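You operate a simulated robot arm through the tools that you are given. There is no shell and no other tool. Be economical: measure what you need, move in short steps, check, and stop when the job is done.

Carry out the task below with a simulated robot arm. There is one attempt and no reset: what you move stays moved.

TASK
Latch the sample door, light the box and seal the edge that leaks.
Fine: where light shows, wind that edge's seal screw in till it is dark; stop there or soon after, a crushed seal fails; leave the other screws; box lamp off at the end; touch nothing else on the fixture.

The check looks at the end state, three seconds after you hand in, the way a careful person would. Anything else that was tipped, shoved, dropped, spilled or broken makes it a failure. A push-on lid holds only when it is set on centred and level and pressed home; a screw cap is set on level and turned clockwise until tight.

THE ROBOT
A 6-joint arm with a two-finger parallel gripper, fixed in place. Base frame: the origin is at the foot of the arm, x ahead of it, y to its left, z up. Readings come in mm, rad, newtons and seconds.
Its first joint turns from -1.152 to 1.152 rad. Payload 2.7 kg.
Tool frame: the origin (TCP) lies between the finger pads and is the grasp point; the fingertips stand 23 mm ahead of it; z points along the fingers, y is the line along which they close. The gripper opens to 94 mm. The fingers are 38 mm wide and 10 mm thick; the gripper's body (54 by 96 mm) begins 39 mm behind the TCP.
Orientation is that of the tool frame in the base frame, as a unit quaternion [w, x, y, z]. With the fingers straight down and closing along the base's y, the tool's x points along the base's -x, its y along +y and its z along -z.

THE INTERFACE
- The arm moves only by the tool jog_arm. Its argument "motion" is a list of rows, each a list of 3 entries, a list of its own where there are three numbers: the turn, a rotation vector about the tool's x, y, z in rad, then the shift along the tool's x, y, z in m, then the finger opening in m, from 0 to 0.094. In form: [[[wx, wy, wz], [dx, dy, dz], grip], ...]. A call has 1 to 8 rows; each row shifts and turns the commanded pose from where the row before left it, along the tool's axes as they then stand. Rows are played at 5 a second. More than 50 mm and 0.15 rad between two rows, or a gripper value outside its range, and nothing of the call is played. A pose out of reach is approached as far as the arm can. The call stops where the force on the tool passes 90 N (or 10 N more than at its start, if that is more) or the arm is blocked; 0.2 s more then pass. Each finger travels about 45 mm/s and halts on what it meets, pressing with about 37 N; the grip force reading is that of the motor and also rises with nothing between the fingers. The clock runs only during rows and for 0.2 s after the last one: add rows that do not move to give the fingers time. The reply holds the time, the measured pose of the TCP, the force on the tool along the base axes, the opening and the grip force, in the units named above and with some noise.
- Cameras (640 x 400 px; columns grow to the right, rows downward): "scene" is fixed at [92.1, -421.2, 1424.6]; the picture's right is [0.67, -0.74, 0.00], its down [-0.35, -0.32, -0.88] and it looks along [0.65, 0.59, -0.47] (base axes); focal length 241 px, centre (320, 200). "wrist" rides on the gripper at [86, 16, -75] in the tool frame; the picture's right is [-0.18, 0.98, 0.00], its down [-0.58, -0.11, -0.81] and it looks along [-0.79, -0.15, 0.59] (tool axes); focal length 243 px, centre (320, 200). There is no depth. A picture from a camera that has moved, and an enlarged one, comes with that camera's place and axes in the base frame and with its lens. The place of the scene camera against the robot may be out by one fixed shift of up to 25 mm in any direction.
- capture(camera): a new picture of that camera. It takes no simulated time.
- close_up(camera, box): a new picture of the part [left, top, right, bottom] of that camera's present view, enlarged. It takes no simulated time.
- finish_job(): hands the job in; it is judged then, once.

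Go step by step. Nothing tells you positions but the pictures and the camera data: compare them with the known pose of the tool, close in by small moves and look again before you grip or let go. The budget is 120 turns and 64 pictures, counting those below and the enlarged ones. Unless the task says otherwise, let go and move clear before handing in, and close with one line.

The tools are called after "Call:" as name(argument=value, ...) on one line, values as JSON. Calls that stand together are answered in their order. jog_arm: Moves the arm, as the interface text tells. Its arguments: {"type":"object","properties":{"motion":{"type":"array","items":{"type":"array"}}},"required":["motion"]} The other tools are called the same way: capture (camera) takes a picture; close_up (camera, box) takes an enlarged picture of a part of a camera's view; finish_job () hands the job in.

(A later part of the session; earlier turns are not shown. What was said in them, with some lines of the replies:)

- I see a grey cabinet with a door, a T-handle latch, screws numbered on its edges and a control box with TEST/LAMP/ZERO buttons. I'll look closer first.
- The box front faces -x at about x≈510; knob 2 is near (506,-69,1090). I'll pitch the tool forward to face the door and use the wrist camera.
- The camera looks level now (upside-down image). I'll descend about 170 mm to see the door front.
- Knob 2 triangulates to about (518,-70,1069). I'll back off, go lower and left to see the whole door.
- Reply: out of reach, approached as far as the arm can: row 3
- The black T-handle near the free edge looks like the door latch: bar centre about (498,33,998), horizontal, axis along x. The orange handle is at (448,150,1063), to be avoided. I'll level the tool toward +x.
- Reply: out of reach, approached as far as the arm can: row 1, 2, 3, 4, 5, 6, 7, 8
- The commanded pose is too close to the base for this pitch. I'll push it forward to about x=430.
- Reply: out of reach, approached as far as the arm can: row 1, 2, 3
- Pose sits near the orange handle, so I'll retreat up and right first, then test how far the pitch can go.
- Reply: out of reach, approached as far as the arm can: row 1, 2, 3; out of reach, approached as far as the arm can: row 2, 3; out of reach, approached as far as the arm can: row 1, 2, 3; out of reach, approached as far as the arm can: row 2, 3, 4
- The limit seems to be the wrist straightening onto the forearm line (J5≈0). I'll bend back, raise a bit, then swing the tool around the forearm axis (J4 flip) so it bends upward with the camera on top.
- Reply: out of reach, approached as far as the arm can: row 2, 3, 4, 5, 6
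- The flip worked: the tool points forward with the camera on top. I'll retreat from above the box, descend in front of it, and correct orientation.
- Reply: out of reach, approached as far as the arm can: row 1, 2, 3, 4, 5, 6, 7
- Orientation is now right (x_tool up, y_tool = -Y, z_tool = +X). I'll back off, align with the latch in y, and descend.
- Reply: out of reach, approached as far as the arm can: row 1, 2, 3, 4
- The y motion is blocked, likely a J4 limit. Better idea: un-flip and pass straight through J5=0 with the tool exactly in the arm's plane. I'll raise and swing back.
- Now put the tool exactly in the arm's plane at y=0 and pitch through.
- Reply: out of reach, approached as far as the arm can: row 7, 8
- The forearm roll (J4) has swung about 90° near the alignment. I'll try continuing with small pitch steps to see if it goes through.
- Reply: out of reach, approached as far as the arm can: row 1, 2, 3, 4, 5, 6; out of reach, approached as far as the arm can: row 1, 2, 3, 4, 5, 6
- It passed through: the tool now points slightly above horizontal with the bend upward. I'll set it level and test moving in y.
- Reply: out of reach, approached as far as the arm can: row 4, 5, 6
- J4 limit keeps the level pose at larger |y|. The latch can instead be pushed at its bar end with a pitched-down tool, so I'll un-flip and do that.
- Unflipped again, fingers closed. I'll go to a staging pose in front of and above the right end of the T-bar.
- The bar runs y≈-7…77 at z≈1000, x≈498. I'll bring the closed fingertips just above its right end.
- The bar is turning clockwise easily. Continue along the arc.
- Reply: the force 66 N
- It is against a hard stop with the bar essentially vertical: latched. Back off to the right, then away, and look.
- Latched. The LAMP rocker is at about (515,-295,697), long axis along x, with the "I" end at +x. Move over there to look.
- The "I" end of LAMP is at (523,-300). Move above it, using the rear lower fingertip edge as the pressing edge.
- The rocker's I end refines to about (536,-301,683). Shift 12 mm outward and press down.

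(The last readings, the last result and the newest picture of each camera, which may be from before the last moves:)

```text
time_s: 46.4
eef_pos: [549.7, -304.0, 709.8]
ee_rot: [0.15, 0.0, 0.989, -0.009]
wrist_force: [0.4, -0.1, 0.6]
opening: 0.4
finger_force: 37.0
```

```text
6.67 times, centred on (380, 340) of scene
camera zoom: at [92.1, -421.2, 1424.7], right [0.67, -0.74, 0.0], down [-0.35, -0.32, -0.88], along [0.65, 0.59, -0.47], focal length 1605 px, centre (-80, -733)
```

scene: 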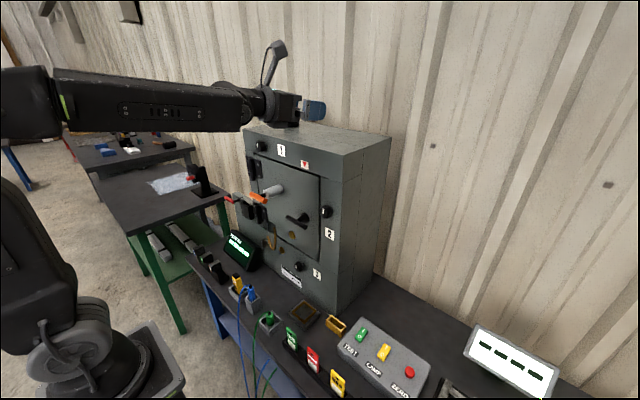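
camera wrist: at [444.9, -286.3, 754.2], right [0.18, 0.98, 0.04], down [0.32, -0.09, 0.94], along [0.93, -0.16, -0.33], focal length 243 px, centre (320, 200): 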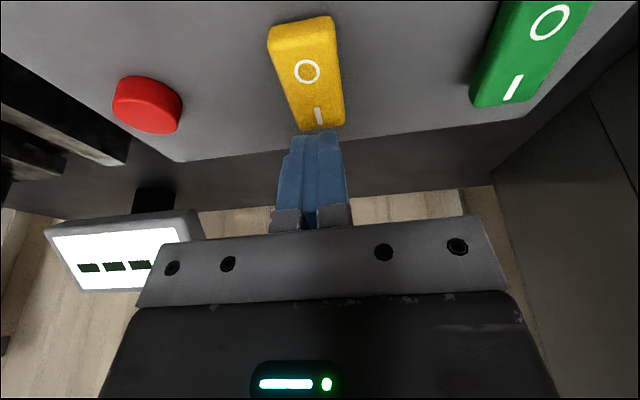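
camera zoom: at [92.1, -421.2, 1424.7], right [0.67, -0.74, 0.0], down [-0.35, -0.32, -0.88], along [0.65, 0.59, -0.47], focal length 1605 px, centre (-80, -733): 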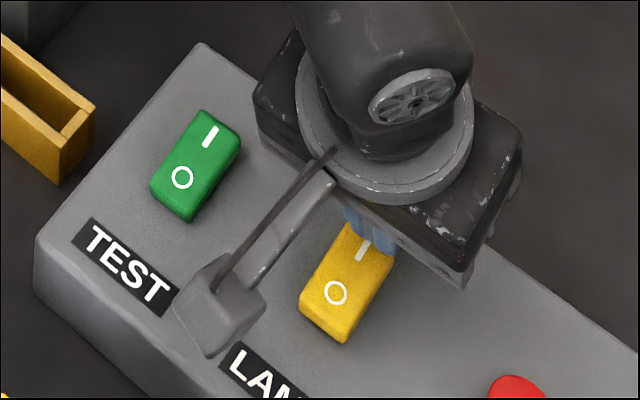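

Call:
jog_arm(motion=[[[0, 0, 0], [0.0016, 0, 0.0047], 0.0], [[0, 0, 0], [0.001, 0, 0.0029], 0.0], [[0, 0, 0], [0.001, 0, 0.0029], 0.0], [[0, 0, 0], [0, 0, 0], 0.0]])

Call:
close_up(camera="wrist", box=[230, 0, 390, 150])

```text
time_s: 47.4
eef_pos: [552.3, -304.5, 704.0]
ee_rot: [0.156, -0.002, 0.988, -0.012]
wrist_force: [-6.9, 7.9, 43.7]
opening: 0.2
finger_force: 37.0
```

```text
2.67 times, centred on (310, 75) of wrist
camera zoom: at [447.4, -287.8, 748.6], right [0.18, 0.98, 0.03], down [0.31, -0.09, 0.95], along [0.94, -0.16, -0.32], focal length 647 px, centre (347, 533)
```

zoom: 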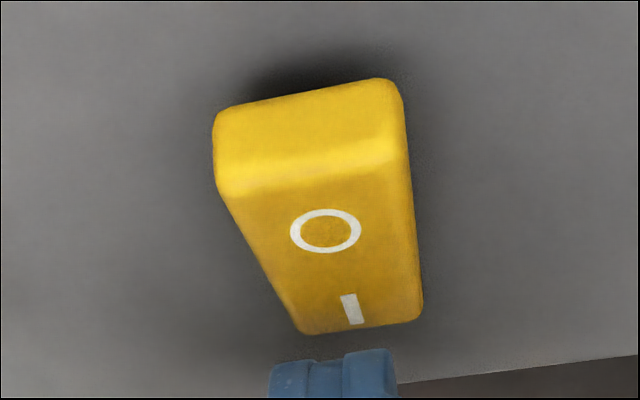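

The rocker tipped to I. Lift off and look at the box.

Call:
jog_arm(motion=[[[0, 0, 0], [-0.006, 0, -0.02], 0.0], [[0, 0, 0], [-0.008, 0, -0.04], 0.0], [[0, 0, 0], [0, 0, -0.045], 0.0], [[0, 0, 0], [0, 0, 0], 0.0]])

Call:
close_up(camera="scene", box=[220, 120, 400, 310])

Call:
capture(camera="wrist")

```text
time_s: 48.4
eef_pos: [530.8, -300.7, 803.3]
ee_rot: [0.15, -0.001, 0.989, -0.008]
wrist_force: [0.3, 0.7, -0.2]
opening: 0.0
finger_force: 37.0
```

```text
2.11 times, centred on (310, 215) of scene
camera zoom: at [92.1, -421.2, 1424.6], right [0.67, -0.74, 0.0], down [-0.35, -0.32, -0.88], along [0.65, 0.59, -0.47], focal length 507 px, centre (341, 168)
```

zoom: 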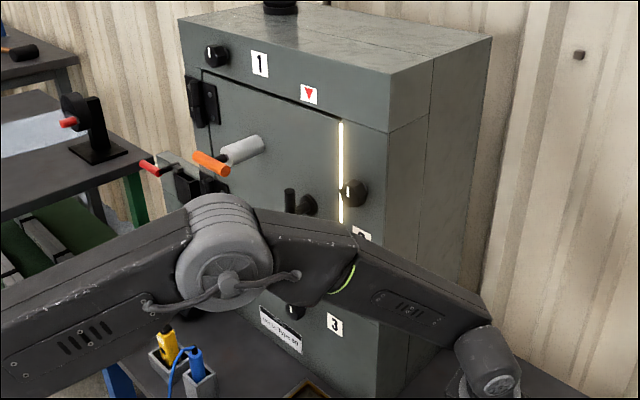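

```text
24 pictures are left
camera wrist: at [425.8, -285.0, 847.7], right [0.18, 0.98, 0.04], down [0.32, -0.09, 0.94], along [0.93, -0.16, -0.33], focal length 243 px, centre (320, 200)
```

wrist: 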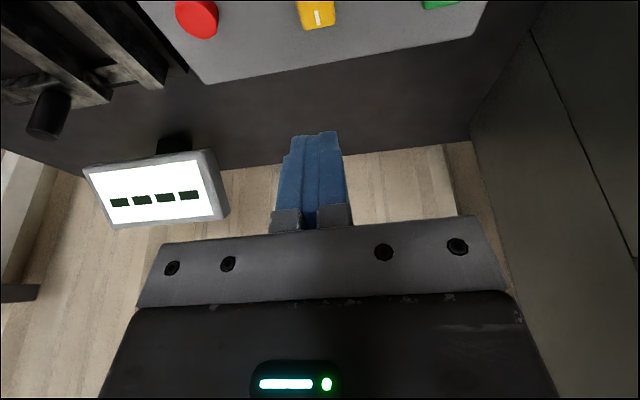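

Light shows along the right edge only, as far as visible: screw 2. I'll go up to a free spot to do the wrist flip toward the other side for a forward-facing tool.

Call:
jog_arm(motion=[[[0, 0, 0], [0.0073, 0, -0.044], 0.06], [[0, 0, 0], [0.0073, 0, -0.044], 0.06], [[0, 0, 0], [0.0073, 0, -0.044], 0.06], [[0, 0, 0], [0.0073, 0, -0.044], 0.06], [[0, 0, 0], [0.0073, 0, -0.044], 0.06], [[0, 0, 0], [-0.0137, 0, -0.045], 0.06], [[0, 0, 0], [-0.0137, 0, -0.045], 0.06], [[0, 0, 0], [-0.0137, 0, -0.045], 0.06]])

Call:
jog_arm(motion=[[[0, 0, 0], [-0.012, 0.01, -0.038], 0.06], [[0, -0.03, 0], [0, 0.045, 0], 0.06], [[0, -0.03, 0], [0, 0.045, 0], 0.06], [[0, -0.03, 0], [0, 0.045, 0], 0.06], [[0, -0.03, 0], [0, 0.045, 0], 0.06], [[0, -0.03, 0], [0, 0.035, 0], 0.06], [[0, 0, 0], [0, 0, 0], 0.06]])

Call:
capture(camera="scene")

```text
time_s: 50.2
eef_pos: [429.3, -295.2, 1143.8]
ee_rot: [0.15, -0.001, 0.989, -0.008]
wrist_force: [-0.2, -0.2, 0.3]
opening: 59.9
finger_force: 0.1
```

```text
time_s: 51.8
eef_pos: [429.8, -67.9, 1178.9]
ee_rot: [0.224, -0.001, 0.975, -0.009]
wrist_force: [-0.4, -0.1, 0.4]
opening: 60.1
finger_force: 0.0
```

```text
23 pictures are left
```

scene: 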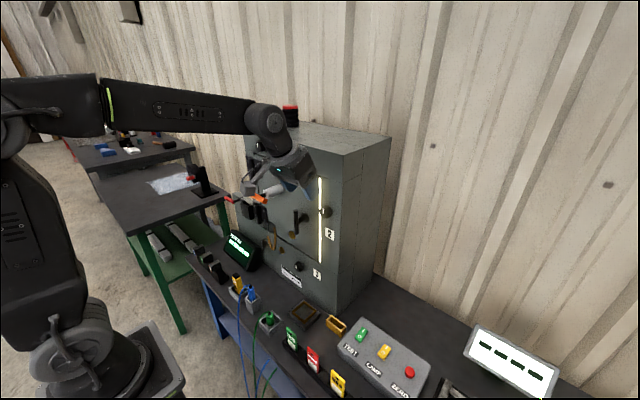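

Only the right edge is lit. Now retreat slightly and begin the swing via the left side.

Call:
jog_arm(motion=[[[0, 0, 0], [0.01, 0, -0.025], 0.06], [[0, 0, 0], [0.01, 0, -0.025], 0.06], [[-0.0695, 0, 0.1273], [0, 0.0115, 0], 0.06], [[-0.0695, 0, 0.1273], [0, 0.0115, 0], 0.06], [[-0.0695, 0, 0.1273], [0, 0.0115, 0], 0.06], [[-0.0695, 0, 0.1273], [0, 0.0115, 0], 0.06], [[-0.0695, 0, 0.1273], [0, 0.0115, 0], 0.06], [[-0.0695, 0, 0.1273], [0, 0.0115, 0], 0.06]])

Call:
jog_arm(motion=[[[-0.0695, 0, 0.1273], [0, 0.0115, 0], 0.06], [[-0.0695, 0, 0.1273], [0, 0.0115, 0], 0.06], [[-0.0695, 0, 0.1273], [0, 0.0115, 0], 0.06], [[-0.0695, 0, 0.1273], [0, 0.0115, 0], 0.06], [[-0.0695, 0, 0.1273], [0, 0.0115, 0], 0.06], [[-0.0695, 0, 0.1273], [0, 0.0115, 0], 0.06], [[-0.0695, 0, 0.1273], [0, 0.0115, 0], 0.06], [[-0.0695, 0, 0.1273], [0, 0.0115, 0], 0.06]])

```text
time_s: 53.6
eef_pos: [404.3, -5.3, 1234.1]
ee_rot: [0.206, 0.315, 0.886, 0.272]
wrist_force: [-0.3, 0.3, -0.4]
opening: 60.0
finger_force: 0.1
```

```text
time_s: 55.4
eef_pos: [453.9, 12.1, 1302.5]
ee_rot: [0.124, 0.636, 0.517, 0.56]
wrist_force: [-0.1, -0.2, 0.4]
opening: 60.1
finger_force: 0.0
```

Call:
jog_arm(motion=[[[-0.0695, 0, 0.1273], [0, 0.0115, 0], 0.06], [[-0.0695, 0, 0.1273], [0, 0.0115, 0], 0.06], [[-0.0695, 0, 0.1273], [0, 0.0115, 0], 0.06]])

```text
time_s: 56.2
eef_pos: [470.1, -6.7, 1327.3]
ee_rot: [0.08, 0.706, 0.327, 0.623]
wrist_force: [0.6, -1.0, -0.4]
opening: 59.8
finger_force: 0.1
```

Call:
jog_arm(motion=[[[0, 0, 0], [-0.038, -0.005, -0.011], 0.06], [[0, 0, 0], [-0.038, -0.005, -0.011], 0.06], [[0, 0, 0], [-0.038, -0.005, -0.011], 0.06], [[0, 0, 0], [-0.038, -0.005, -0.011], 0.06]])

Call:
jog_arm(motion=[[[-0.038, 0.034, 0.114], [0, 0, 0], 0.06], [[-0.038, 0.034, 0.114], [0, 0, 0], 0.06], [[-0.038, 0.034, 0.114], [0, 0, 0], 0.06], [[-0.038, 0.034, 0.114], [0, 0, 0], 0.06], [[-0.038, 0.034, 0.114], [0, 0, 0], 0.06]])

```text
time_s: 57.2
eef_pos: [421.7, -90.2, 1199.3]
ee_rot: [0.082, 0.705, 0.328, 0.623]
wrist_force: [0.5, 0.4, -0.5]
opening: 59.8
finger_force: 0.0
```

```text
time_s: 58.4
eef_pos: [421.1, -90.7, 1199.5]
ee_rot: [-0.061, 0.704, 0.063, 0.705]
wrist_force: [-0.5, 0.9, 0.8]
opening: 60.0
finger_force: 0.0
```

Reached without limits. Descend to the knob's height in front of it.

Call:
jog_arm(motion=[[[0, 0, 0], [-0.043, -0.003, 0.008], 0.06], [[0, 0, 0], [-0.043, -0.003, 0.008], 0.06], [[0, 0, 0], [-0.043, -0.003, 0.008], 0.06], [[-0.05, 0, 0], [0, 0, 0], 0.06], [[-0.05, 0, 0], [0, 0, 0], 0.06], [[-0.05, 0, 0], [0, 0, 0], 0.06], [[0, 0, 0], [0, 0, 0], 0.06]])

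Call:
capture(camera="wrist")

```text
time_s: 60.0
eef_pos: [444.4, -78.9, 1069.8]
ee_rot: [-0.005, 0.706, 0.01, 0.708]
wrist_force: [0.7, -0.2, 0.5]
opening: 59.9
finger_force: 0.2
```

```text
22 pictures are left
camera wrist: at [369.4, -96.8, 1155.7], right [0.02, -0.98, -0.18], down [-0.81, 0.09, -0.58], along [0.59, 0.16, -0.79], focal length 243 px, centre (320, 200)
```

wrist: 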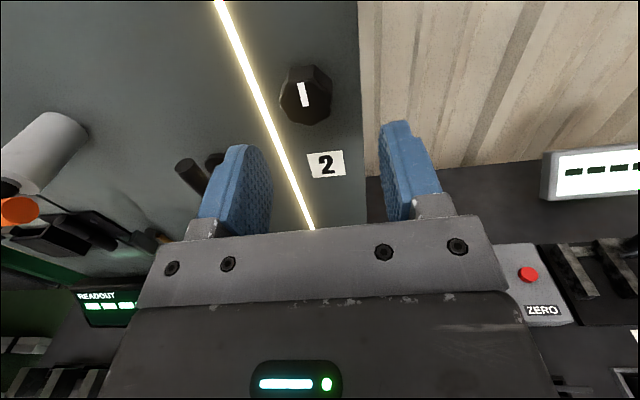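

No limit here, and the knob and leaking edge are in clear view. Knob centre ≈(514,-69,1072), panel ≈ x 529. Centre on it and advance.

Call:
jog_arm(motion=[[[0, 0, 0], [0.0015, -0.01, 0.01], 0.06], [[0, 0, 0], [0, 0, 0.025], 0.06], [[0, 0, 0], [0, 0, 0.015], 0.06], [[0, 0, 0], [0, 0, 0], 0.06]])

Call:
capture(camera="wrist")

```text
time_s: 61.0
eef_pos: [492.5, -67.7, 1072.1]
ee_rot: [-0.007, 0.706, 0.011, 0.708]
wrist_force: [0.3, 0.3, 0.1]
opening: 60.0
finger_force: 0.1
```

```text
21 pictures are left
camera wrist: at [418.8, -85.8, 1157.2], right [0.02, -0.98, -0.18], down [-0.81, 0.09, -0.58], along [0.59, 0.16, -0.79], focal length 243 px, centre (320, 200)
```

wrist: 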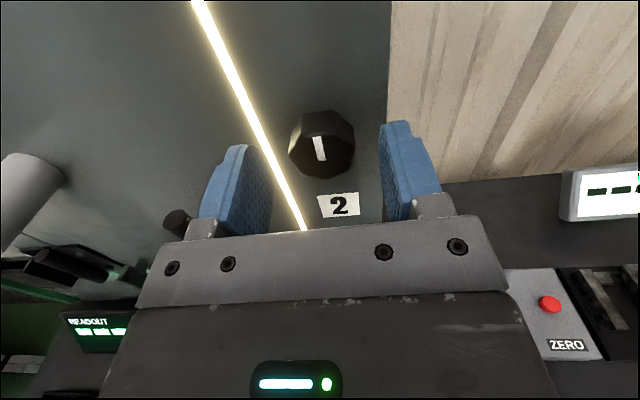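

Refined: knob face x≈522, y≈-66, z≈1067. Advance 15 mm and close.

Call:
jog_arm(motion=[[[0, 0, 0], [-0.004, -0.0015, 0.008], 0.06], [[0, 0, 0], [0, 0, 0.008], 0.06], [[0, 0, 0], [0, 0, 0], 0.04], [[0, 0, 0], [0, 0, 0], 0.02], [[0, 0, 0], [0, 0, 0], 0.02], [[0, 0, 0], [0, 0, 0], 0.02]])

Call:
capture(camera="wrist")

```text
time_s: 62.4
eef_pos: [509.1, -68.4, 1068.2]
ee_rot: [-0.005, 0.707, 0.007, 0.708]
wrist_force: [4.8, -21.0, -1.4]
opening: 34.1
finger_force: 45.7
```

```text
20 pictures are left
camera wrist: at [435.1, -86.1, 1153.4], right [0.02, -0.98, -0.18], down [-0.81, 0.09, -0.58], along [0.59, 0.16, -0.79], focal length 243 px, centre (320, 200)
```

wrist: 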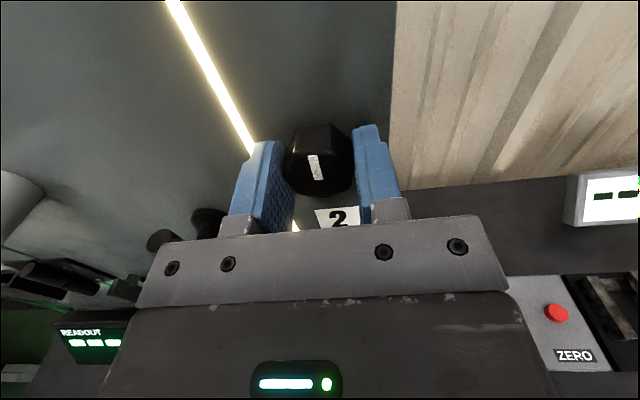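

Gripped (34 mm). Small lateral correction, then start turning clockwise (+z of tool).

Call:
jog_arm(motion=[[[0, 0, 0], [0, 0.0015, 0], 0.02], [[0, 0, 0.12], [0, 0, 0], 0.02], [[0, 0, 0.12], [0, 0, 0], 0.02], [[0, 0, 0.12], [0, 0, 0], 0.02], [[0, 0, 0.12], [0, 0, 0], 0.02], [[0, 0, 0], [0, 0, 0], 0.02]])

Call:
capture(camera="wrist")

```text
time_s: 63.8
eef_pos: [509.6, -68.5, 1067.2]
ee_rot: [-0.176, 0.688, -0.158, 0.686]
wrist_force: [0.6, -13.5, -0.2]
opening: 34.5
finger_force: 45.0
```

```text
19 pictures are left
camera wrist: at [435.9, -123.7, 1136.4], right [0.02, -0.79, -0.61], down [-0.81, 0.35, -0.47], along [0.58, 0.51, -0.63], focal length 243 px, centre (320, 200)
```

wrist: 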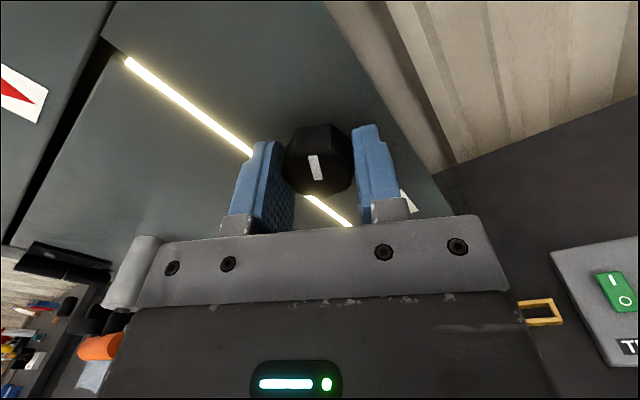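

The knob follows. Continue turning in small increments.

Call:
jog_arm(motion=[[[0, 0, 0.12], [0, 0, 0], 0.02], [[0, 0, 0.12], [0, 0, 0], 0.02], [[0, 0, 0.12], [0, 0, 0], 0.02], [[0, 0, 0.12], [0, 0, 0], 0.02], [[0, 0, 0.12], [0, 0, 0], 0.02], [[0, 0, 0], [0, 0, 0], 0.02]])

Call:
capture(camera="wrist")

```text
time_s: 65.2
eef_pos: [510.0, -65.8, 1069.0]
ee_rot: [-0.371, 0.61, -0.353, 0.604]
wrist_force: [-4.8, -3.1, 7.8]
opening: 33.9
finger_force: 45.7
```

```text
18 pictures are left
camera wrist: at [436.9, -152.7, 1094.7], right [0.01, -0.3, -0.95], down [-0.82, 0.54, -0.18], along [0.57, 0.78, -0.24], focal length 243 px, centre (320, 200)
```

wrist: 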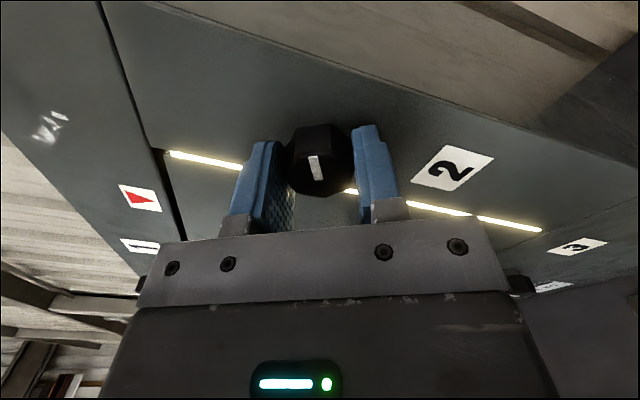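

The light line is getting thinner. Continue a bit more.

Call:
jog_arm(motion=[[[0, 0, 0.12], [0, 0, 0], 0.02], [[0, 0, 0.12], [0, 0, 0], 0.02], [[0, 0, 0.12], [0, 0, 0], 0.02], [[0, 0, 0.12], [0, 0, 0], 0.02], [[0, 0, 0], [0, 0, 0], 0.02]])

Call:
capture(camera="wrist")

```text
time_s: 66.4
eef_pos: [510.4, -65.5, 1070.9]
ee_rot: [-0.504, 0.509, -0.488, 0.499]
wrist_force: [-4.4, 4.8, 21.6]
opening: 33.9
finger_force: 45.3
```

```text
17 pictures are left
camera wrist: at [437.2, -155.4, 1053.7], right [0.0, 0.17, -0.99], down [-0.82, 0.56, 0.09], along [0.57, 0.81, 0.14], focal length 243 px, centre (320, 200)
```

wrist: 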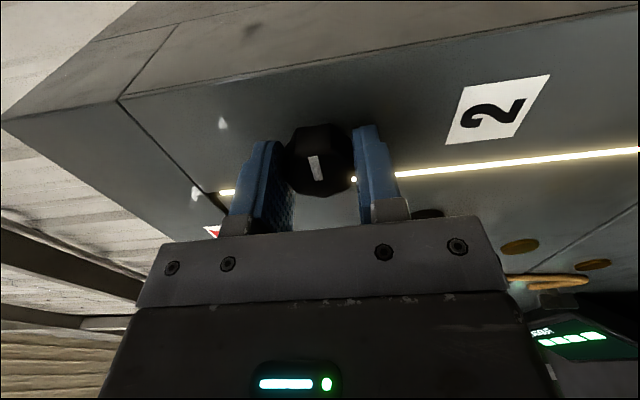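

Call:
jog_arm(motion=[[[0, 0, 0], [0, -0.0015, 0], 0.02], [[0, 0, 0.12], [0, 0, 0], 0.02], [[0, 0, 0.12], [0, 0, 0], 0.02], [[0, 0, 0.12], [0, 0, 0], 0.02], [[0, 0, 0.12], [0, 0, 0], 0.02], [[0, 0, 0], [0, 0, 0], 0.02]])

Call:
capture(camera="scene")

```text
time_s: 67.8
eef_pos: [509.8, -66.7, 1070.5]
ee_rot: [0.609, -0.378, 0.595, -0.364]
wrist_force: [-5.2, 6.0, 16.0]
opening: 33.8
finger_force: 45.0
```

```text
16 pictures are left
```

scene: 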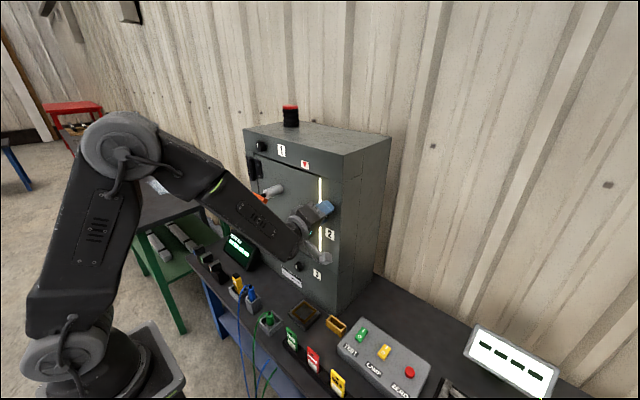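

Light still visible, dimmer. Keep turning.

Call:
jog_arm(motion=[[[0, 0, 0.12], [0, 0, 0], 0.02], [[0, 0, 0.12], [0, 0, 0], 0.02], [[0, 0, 0.12], [0, 0, 0], 0.02], [[0, 0, 0.12], [0, 0, 0], 0.02], [[0, 0, 0.12], [0, 0, 0], 0.02], [[0, 0, 0], [0, 0, 0], 0.02]])

Call:
close_up(camera="scene", box=[270, 160, 370, 280])

```text
time_s: 69.2
eef_pos: [509.1, -68.2, 1071.1]
ee_rot: [0.69, -0.183, 0.679, -0.169]
wrist_force: [-9.5, -6.0, 21.2]
opening: 34.0
finger_force: 44.8
```

```text
3.33 times, centred on (320, 220) of scene
camera zoom: at [91.4, -421.4, 1424.6], right [0.67, -0.74, 0.0], down [-0.35, -0.32, -0.88], along [0.65, 0.59, -0.47], focal length 803 px, centre (320, 133)
```

zoom: 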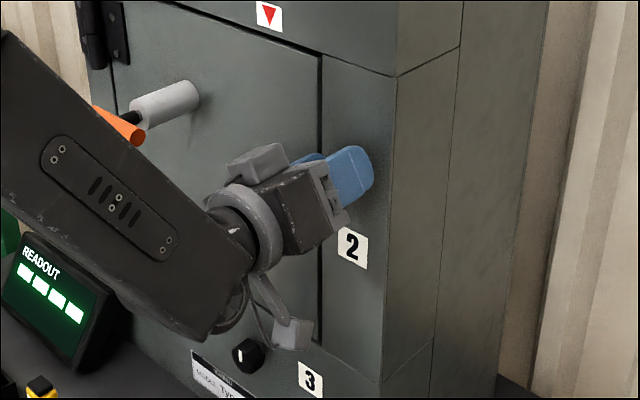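

The edge looks dark now. Verify with the wrist camera.

Call:
capture(camera="wrist")

```text
14 pictures are left
camera wrist: at [436.3, -97.2, 986.6], right [-0.02, 0.95, -0.31], down [-0.82, 0.17, 0.55], along [0.58, 0.27, 0.77], focal length 243 px, centre (320, 200)
```

wrist: 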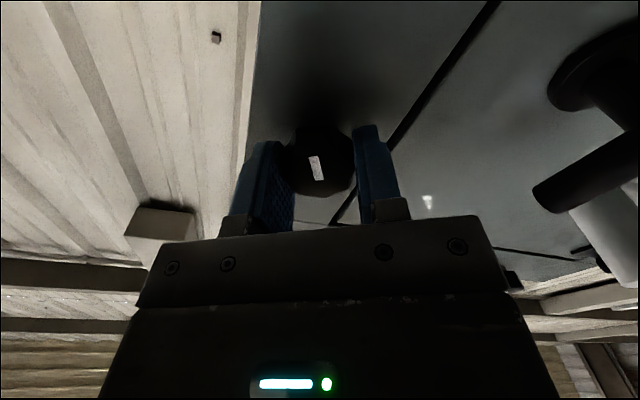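

Dark all along. Release, back straight out, and check again.

Call:
jog_arm(motion=[[[0, 0, 0], [0, 0, 0], 0.04], [[0, 0, 0], [0, 0, 0], 0.055], [[0, 0, 0], [0, 0, 0], 0.055], [[0, 0, 0], [0, 0, -0.02], 0.055], [[0, 0, 0], [0, 0, -0.025], 0.055], [[0, 0, 0], [0, 0, -0.015], 0.055]])

Call:
close_up(camera="scene", box=[220, 120, 400, 310])

```text
time_s: 70.6
eef_pos: [450.1, -67.7, 1068.9]
ee_rot: [0.687, -0.185, 0.682, -0.169]
wrist_force: [-0.9, 0.4, 0.0]
opening: 55.2
finger_force: 0.0
```

```text
2.11 times, centred on (310, 215) of scene
camera zoom: at [92.1, -421.2, 1424.6], right [0.67, -0.74, 0.0], down [-0.35, -0.32, -0.88], along [0.65, 0.59, -0.47], focal length 507 px, centre (341, 168)
```

zoom: 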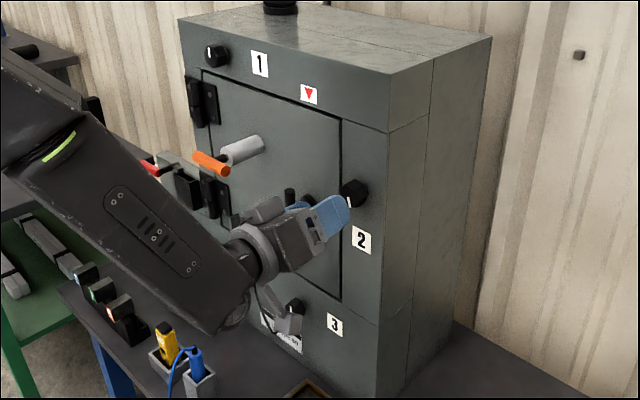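

All edges are dark and the latch is still vertical. Now undo the wrist roll before returning to the lamp switch.

Call:
jog_arm(motion=[[[0, 0, -0.147], [0, 0, -0.005], 0.02], [[0, 0, -0.147], [0, 0, -0.005], 0.0], [[0, 0, -0.147], [0, 0, 0], 0.0], [[0, 0, -0.147], [0, 0, 0], 0.0], [[0, 0, -0.147], [0, 0, 0], 0.0], [[0, 0, -0.147], [0, 0, 0], 0.0], [[0, 0, -0.147], [0, 0, 0], 0.0], [[0, 0, -0.147], [0, 0, 0], 0.0]])

Call:
jog_arm(motion=[[[0, 0, -0.147], [0, 0, 0], 0.0], [[0, 0, -0.147], [0, 0, 0], 0.0], [[0, 0, -0.147], [0, 0, 0], 0.0], [[0, 0, -0.147], [0, 0, 0], 0.0], [[0, 0, -0.147], [0, 0, 0], 0.0], [[0, 0, -0.147], [0, 0, 0], 0.0], [[0, 0, -0.147], [0, 0, 0], 0.0], [[0, 0, -0.147], [0, 0, 0], 0.0]])

Call:
jog_arm(motion=[[[0, 0, -0.147], [0, 0, 0], 0.0], [[0, 0, -0.147], [0, 0, 0], 0.0], [[0, 0, 0], [0.04, 0.005, -0.005], 0.0], [[0, 0, 0], [0.04, 0.005, -0.005], 0.0], [[0, 0, 0], [0.04, 0.005, -0.005], 0.0], [[0, 0, 0], [0.01, 0, 0], 0.0]])

```text
time_s: 72.4
eef_pos: [439.6, -67.7, 1070.4]
ee_rot: [-0.477, 0.533, -0.465, 0.522]
wrist_force: [-0.3, -0.5, -0.7]
opening: 0.0
finger_force: 36.4
```

```text
time_s: 74.2
eef_pos: [439.3, -68.2, 1069.9]
ee_rot: [-0.109, 0.7, -0.092, 0.699]
wrist_force: [0.1, 0.5, -0.9]
opening: 0.3
finger_force: 37.3
```

```text
time_s: 75.6
eef_pos: [424.3, -81.5, 1200.6]
ee_rot: [-0.005, 0.706, 0.011, 0.708]
wrist_force: [0.0, -0.1, 0.1]
opening: 0.0
finger_force: 36.9
```

Call:
jog_arm(motion=[[[0.14, 0, 0], [0, 0, 0], 0.0], [[0.038, -0.034, -0.114], [0, 0, 0], 0.0], [[0.038, -0.034, -0.114], [0, 0, 0], 0.0], [[0.038, -0.034, -0.114], [0, 0, 0], 0.0], [[0.038, -0.034, -0.114], [0, 0, 0], 0.0], [[0.038, -0.034, -0.114], [0, 0, 0], 0.0]])

Call:
jog_arm(motion=[[[0, 0, 0], [0.038, 0.005, 0.011], 0.0], [[0, 0, 0], [0.038, 0.005, 0.011], 0.0], [[0.0695, 0, -0.1273], [0, -0.0115, 0], 0.0], [[0.0695, 0, -0.1273], [0, -0.0115, 0], 0.0], [[0.0695, 0, -0.1273], [0, -0.0115, 0], 0.0], [[0.0695, 0, -0.1273], [0, -0.0115, 0], 0.0], [[0.0695, 0, -0.1273], [0, -0.0115, 0], 0.0], [[0.0695, 0, -0.1273], [0, -0.0115, 0], 0.0]])

Call:
jog_arm(motion=[[[0.0695, 0, -0.1273], [0, -0.0115, 0], 0.0], [[0.0695, 0, -0.1273], [0, -0.0115, 0], 0.0], [[0.0695, 0, -0.1273], [0, -0.0115, 0], 0.0], [[0.0695, 0, -0.1273], [0, -0.0115, 0], 0.0], [[0.0695, 0, -0.1273], [0, -0.0115, 0], 0.0], [[0.0695, 0, -0.1273], [0, -0.0115, 0], 0.0], [[0.0695, 0, -0.1273], [0, -0.0115, 0], 0.0], [[0.0695, 0, -0.1273], [0, -0.0115, 0], 0.0]])

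```text
time_s: 77.0
eef_pos: [424.6, -82.8, 1200.0]
ee_rot: [0.086, 0.706, 0.328, 0.621]
wrist_force: [-0.6, 1.4, 0.8]
opening: 0.1
finger_force: 36.3
```

```text
time_s: 78.8
eef_pos: [416.6, -6.7, 1214.2]
ee_rot: [0.165, 0.536, 0.684, 0.467]
wrist_force: [-0.1, 0.4, 0.6]
opening: 0.1
finger_force: 36.9
```

```text
time_s: 80.6
eef_pos: [369.8, -48.8, 1153.4]
ee_rot: [0.221, 0.163, 0.952, 0.132]
wrist_force: [0.3, 0.2, 0.1]
opening: 0.1
finger_force: 37.5
```

Call:
jog_arm(motion=[[[0.0695, 0, -0.1273], [0, -0.0115, 0], 0.0], [[0.0695, 0, -0.1273], [0, -0.0115, 0], 0.0], [[0.0695, 0, -0.1273], [0, -0.0115, 0], 0.0], [[0, 0.07, 0], [0, -0.045, 0], 0.0], [[0, 0.07, 0], [0, -0.045, 0], 0.0], [[0, 0, 0], [0, -0.045, 0], 0.0], [[0, 0, 0], [0, -0.045, 0], 0.0], [[0, 0, 0], [0, -0.035, 0], 0.0]])

```text
time_s: 82.4
eef_pos: [363.2, -297.0, 1150.0]
ee_rot: [0.154, 0.004, 0.988, -0.012]
wrist_force: [0.6, 0.9, -0.1]
opening: 0.0
finger_force: 36.9
```

Call:
jog_arm(motion=[[[0, 0, 0], [-0.0047, -0.0006, 0.0474], 0.0], [[0, 0, 0], [-0.0047, -0.0006, 0.0474], 0.0], [[0, 0, 0], [-0.0047, -0.0006, 0.0474], 0.0], [[0, 0, 0], [-0.0047, -0.0006, 0.0474], 0.0], [[0, 0, 0], [-0.0047, -0.0006, 0.0474], 0.0], [[0, 0, 0], [-0.0047, -0.0006, 0.0474], 0.0], [[0, 0, 0], [-0.0047, -0.0006, 0.0474], 0.0], [[0, 0, 0], [-0.0047, -0.0006, 0.0474], 0.0]])

Call:
capture(camera="wrist")

```text
time_s: 84.2
eef_pos: [516.1, -311.0, 801.5]
ee_rot: [0.155, 0.003, 0.988, -0.012]
wrist_force: [1.0, -0.4, 0.3]
opening: 0.0
finger_force: 37.3
```

```text
12 pictures are left
camera wrist: at [410.2, -293.4, 844.3], right [0.19, 0.98, 0.04], down [0.3, -0.09, 0.95], along [0.93, -0.17, -0.32], focal length 243 px, centre (320, 200)
```

wrist: 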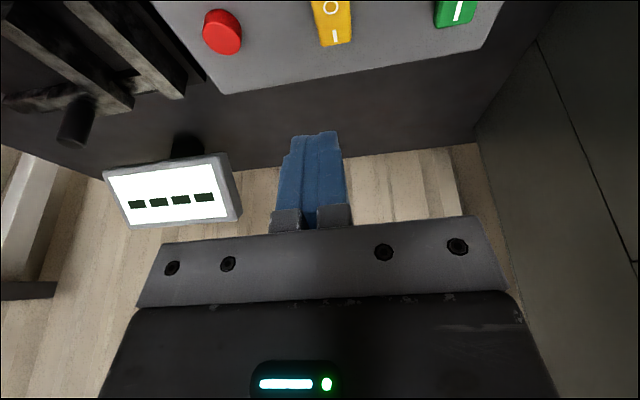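

Call:
jog_arm(motion=[[[0, 0, 0], [0.0113, 0.0045, 0.033], 0.0], [[0, 0, 0], [0.0113, 0.0045, 0.033], 0.0], [[0, 0, 0], [0, 0, 0], 0.0]])

Call:
capture(camera="wrist")

```text
time_s: 85.0
eef_pos: [513.8, -302.8, 730.6]
ee_rot: [0.156, 0.004, 0.988, -0.012]
wrist_force: [0.9, 0.2, -0.7]
opening: 0.0
finger_force: 37.1
```

```text
11 pictures are left
camera wrist: at [408.1, -285.9, 773.8], right [0.19, 0.98, 0.04], down [0.3, -0.09, 0.95], along [0.93, -0.17, -0.32], focal length 243 px, centre (320, 200)
```

wrist: 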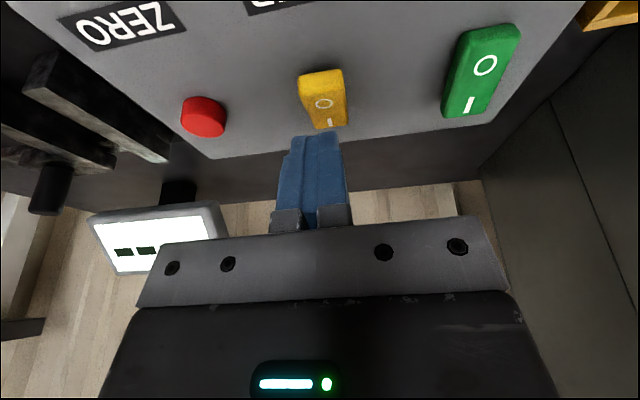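

Call:
jog_arm(motion=[[[0, 0, 0], [-0.0014, 0.001, 0.0088], 0.0], [[0, 0, 0], [0.0012, 0, 0.0038], 0.0], [[0, 0, 0], [0.0012, 0, 0.0038], 0.0], [[0, 0, 0], [0, 0, 0], 0.0]])

Call:
close_up(camera="wrist", box=[230, 20, 390, 170])

```text
time_s: 86.0
eef_pos: [516.6, -302.9, 715.5]
ee_rot: [0.155, 0.004, 0.988, -0.011]
wrist_force: [0.6, 0.2, -0.1]
opening: 0.0
finger_force: 36.7
```

```text
2.67 times, centred on (310, 95) of wrist
camera zoom: at [412.4, -285.1, 758.3], right [0.19, 0.98, 0.04], down [0.31, -0.09, 0.95], along [0.93, -0.17, -0.32], focal length 647 px, centre (347, 480)
```

zoom: 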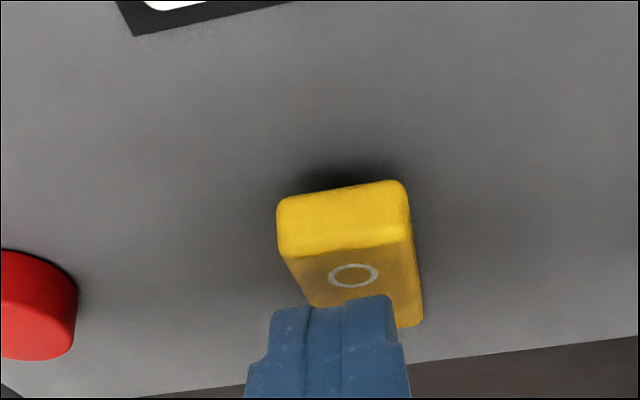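

Call:
jog_arm(motion=[[[0, 0, 0], [0.003, 0.003, 0.001], 0.0], [[0, 0, 0], [0.0012, 0, 0.0038], 0.0], [[0, 0, 0], [0.0012, 0, 0.0038], 0.0], [[0, 0, 0], [0.0009, 0, 0.0028], 0.0], [[0, 0, 0], [0, 0, 0], 0.0]])

Call:
close_up(camera="wrist", box=[230, 20, 390, 170])

```text
time_s: 87.2
eef_pos: [514.6, -299.8, 704.9]
ee_rot: [0.156, 0.003, 0.988, -0.01]
wrist_force: [-23.9, 14.2, 39.2]
opening: 0.1
finger_force: 37.1
```

```text
2.67 times, centred on (310, 95) of wrist
camera zoom: at [409.9, -281.7, 747.9], right [0.19, 0.98, 0.04], down [0.3, -0.09, 0.95], along [0.93, -0.16, -0.32], focal length 647 px, centre (347, 480)
```

zoom: 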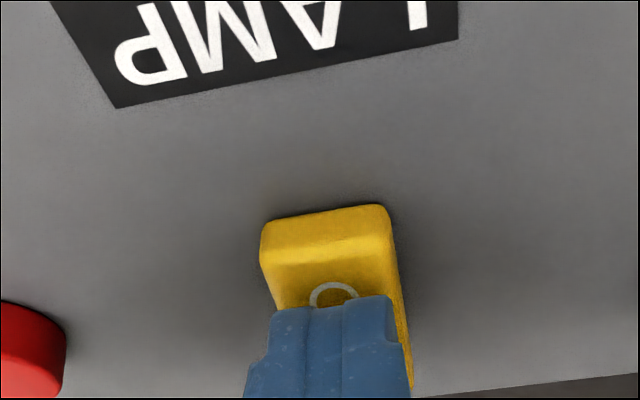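

Call:
jog_arm(motion=[[[0, 0, 0], [-0.005, 0, -0.016], 0.0], [[0, 0, 0], [-0.005, 0, -0.04], 0.0], [[0, 0, 0], [0.004, 0, -0.04], 0.0], [[0, 0, 0], [0, 0, 0], 0.0]])

Call:
capture(camera="wrist")

Call:
close_up(camera="scene", box=[320, 280, 480, 400])

```text
time_s: 88.2
eef_pos: [491.1, -296.8, 795.9]
ee_rot: [0.155, 0.004, 0.988, -0.01]
wrist_force: [-0.7, -0.9, -0.3]
opening: 0.0
finger_force: 37.5
```

```text
8 pictures are left
camera wrist: at [386.6, -279.7, 839.9], right [0.19, 0.98, 0.04], down [0.31, -0.09, 0.95], along [0.93, -0.17, -0.32], focal length 243 px, centre (320, 200)
```

wrist: 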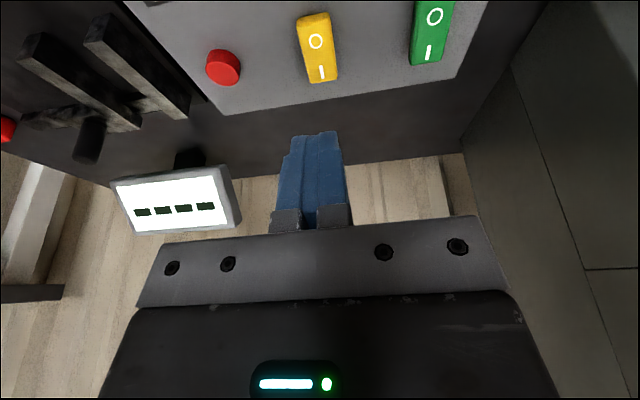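

```text
3.33 times, centred on (400, 340) of scene
camera zoom: at [92.1, -421.2, 1424.6], right [0.67, -0.74, 0.0], down [-0.35, -0.32, -0.88], along [0.65, 0.59, -0.47], focal length 803 px, centre (53, -267)
```

zoom: 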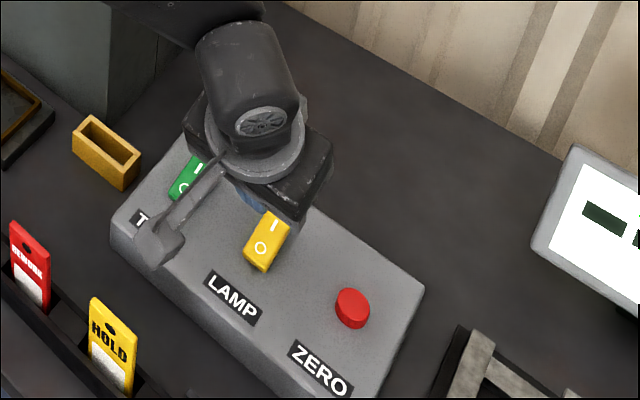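

The LAMP rocker is back to its starting (off) tilt, matching the TEST one. Retreat clear and take a last look at the fixture.

Call:
jog_arm(motion=[[[0, 0, 0], [0.0073, 0, -0.044], 0.0], [[0, 0, 0], [0.0073, 0, -0.044], 0.0], [[0, 0, 0], [0.0073, 0, -0.044], 0.0], [[0, 0, 0], [-0.0137, 0, -0.045], 0.0], [[0, 0, 0], [-0.0137, 0, -0.045], 0.0], [[0, 0, 0], [-0.0137, 0, -0.045], 0.0], [[0, 0, 0], [-0.0137, 0, -0.045], 0.0], [[0, 0, 0], [0, 0, 0], 0.0]])

Call:
capture(camera="scene")

Call:
close_up(camera="scene", box=[320, 280, 480, 400])

```text
time_s: 90.0
eef_pos: [427.0, -290.2, 1103.4]
ee_rot: [0.155, 0.003, 0.988, -0.011]
wrist_force: [-0.3, -0.2, -0.9]
opening: 0.1
finger_force: 37.3
```

```text
6 pictures are left
```

scene: 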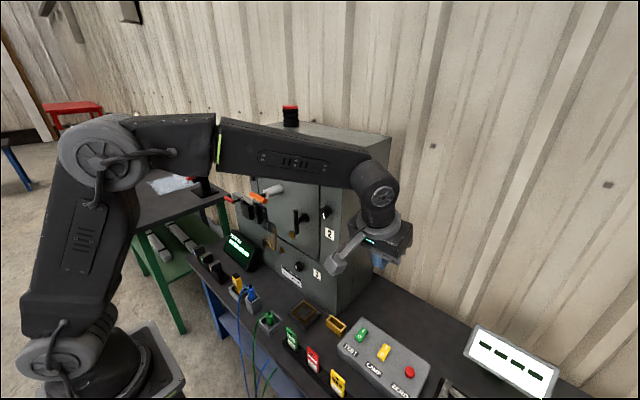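

```text
3.33 times, centred on (400, 340) of scene
camera zoom: at [92.1, -421.2, 1424.6], right [0.67, -0.74, 0.0], down [-0.35, -0.32, -0.88], along [0.65, 0.59, -0.47], focal length 803 px, centre (53, -267)
```

zoom: 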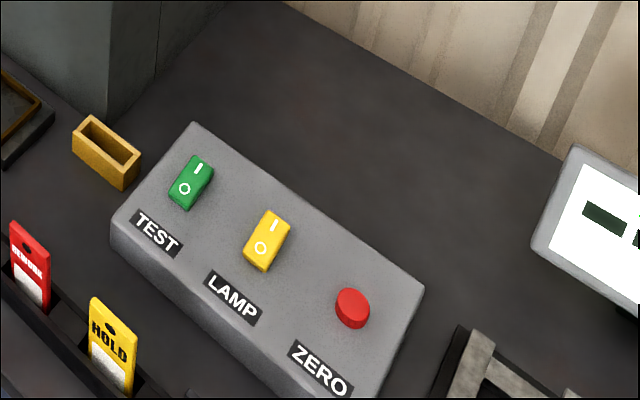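

Everything looks in place: the door is latched, screw 2 is wound in until its edge went dark, the lamp is off and the arm is clear. Handing in.

Call:
finish_job()

```text
The job is handed in.
```

The sample door is latched, the leaking right edge is sealed (seal screw 2 wound in until dark), the box lamp is off, and the job is handed in.
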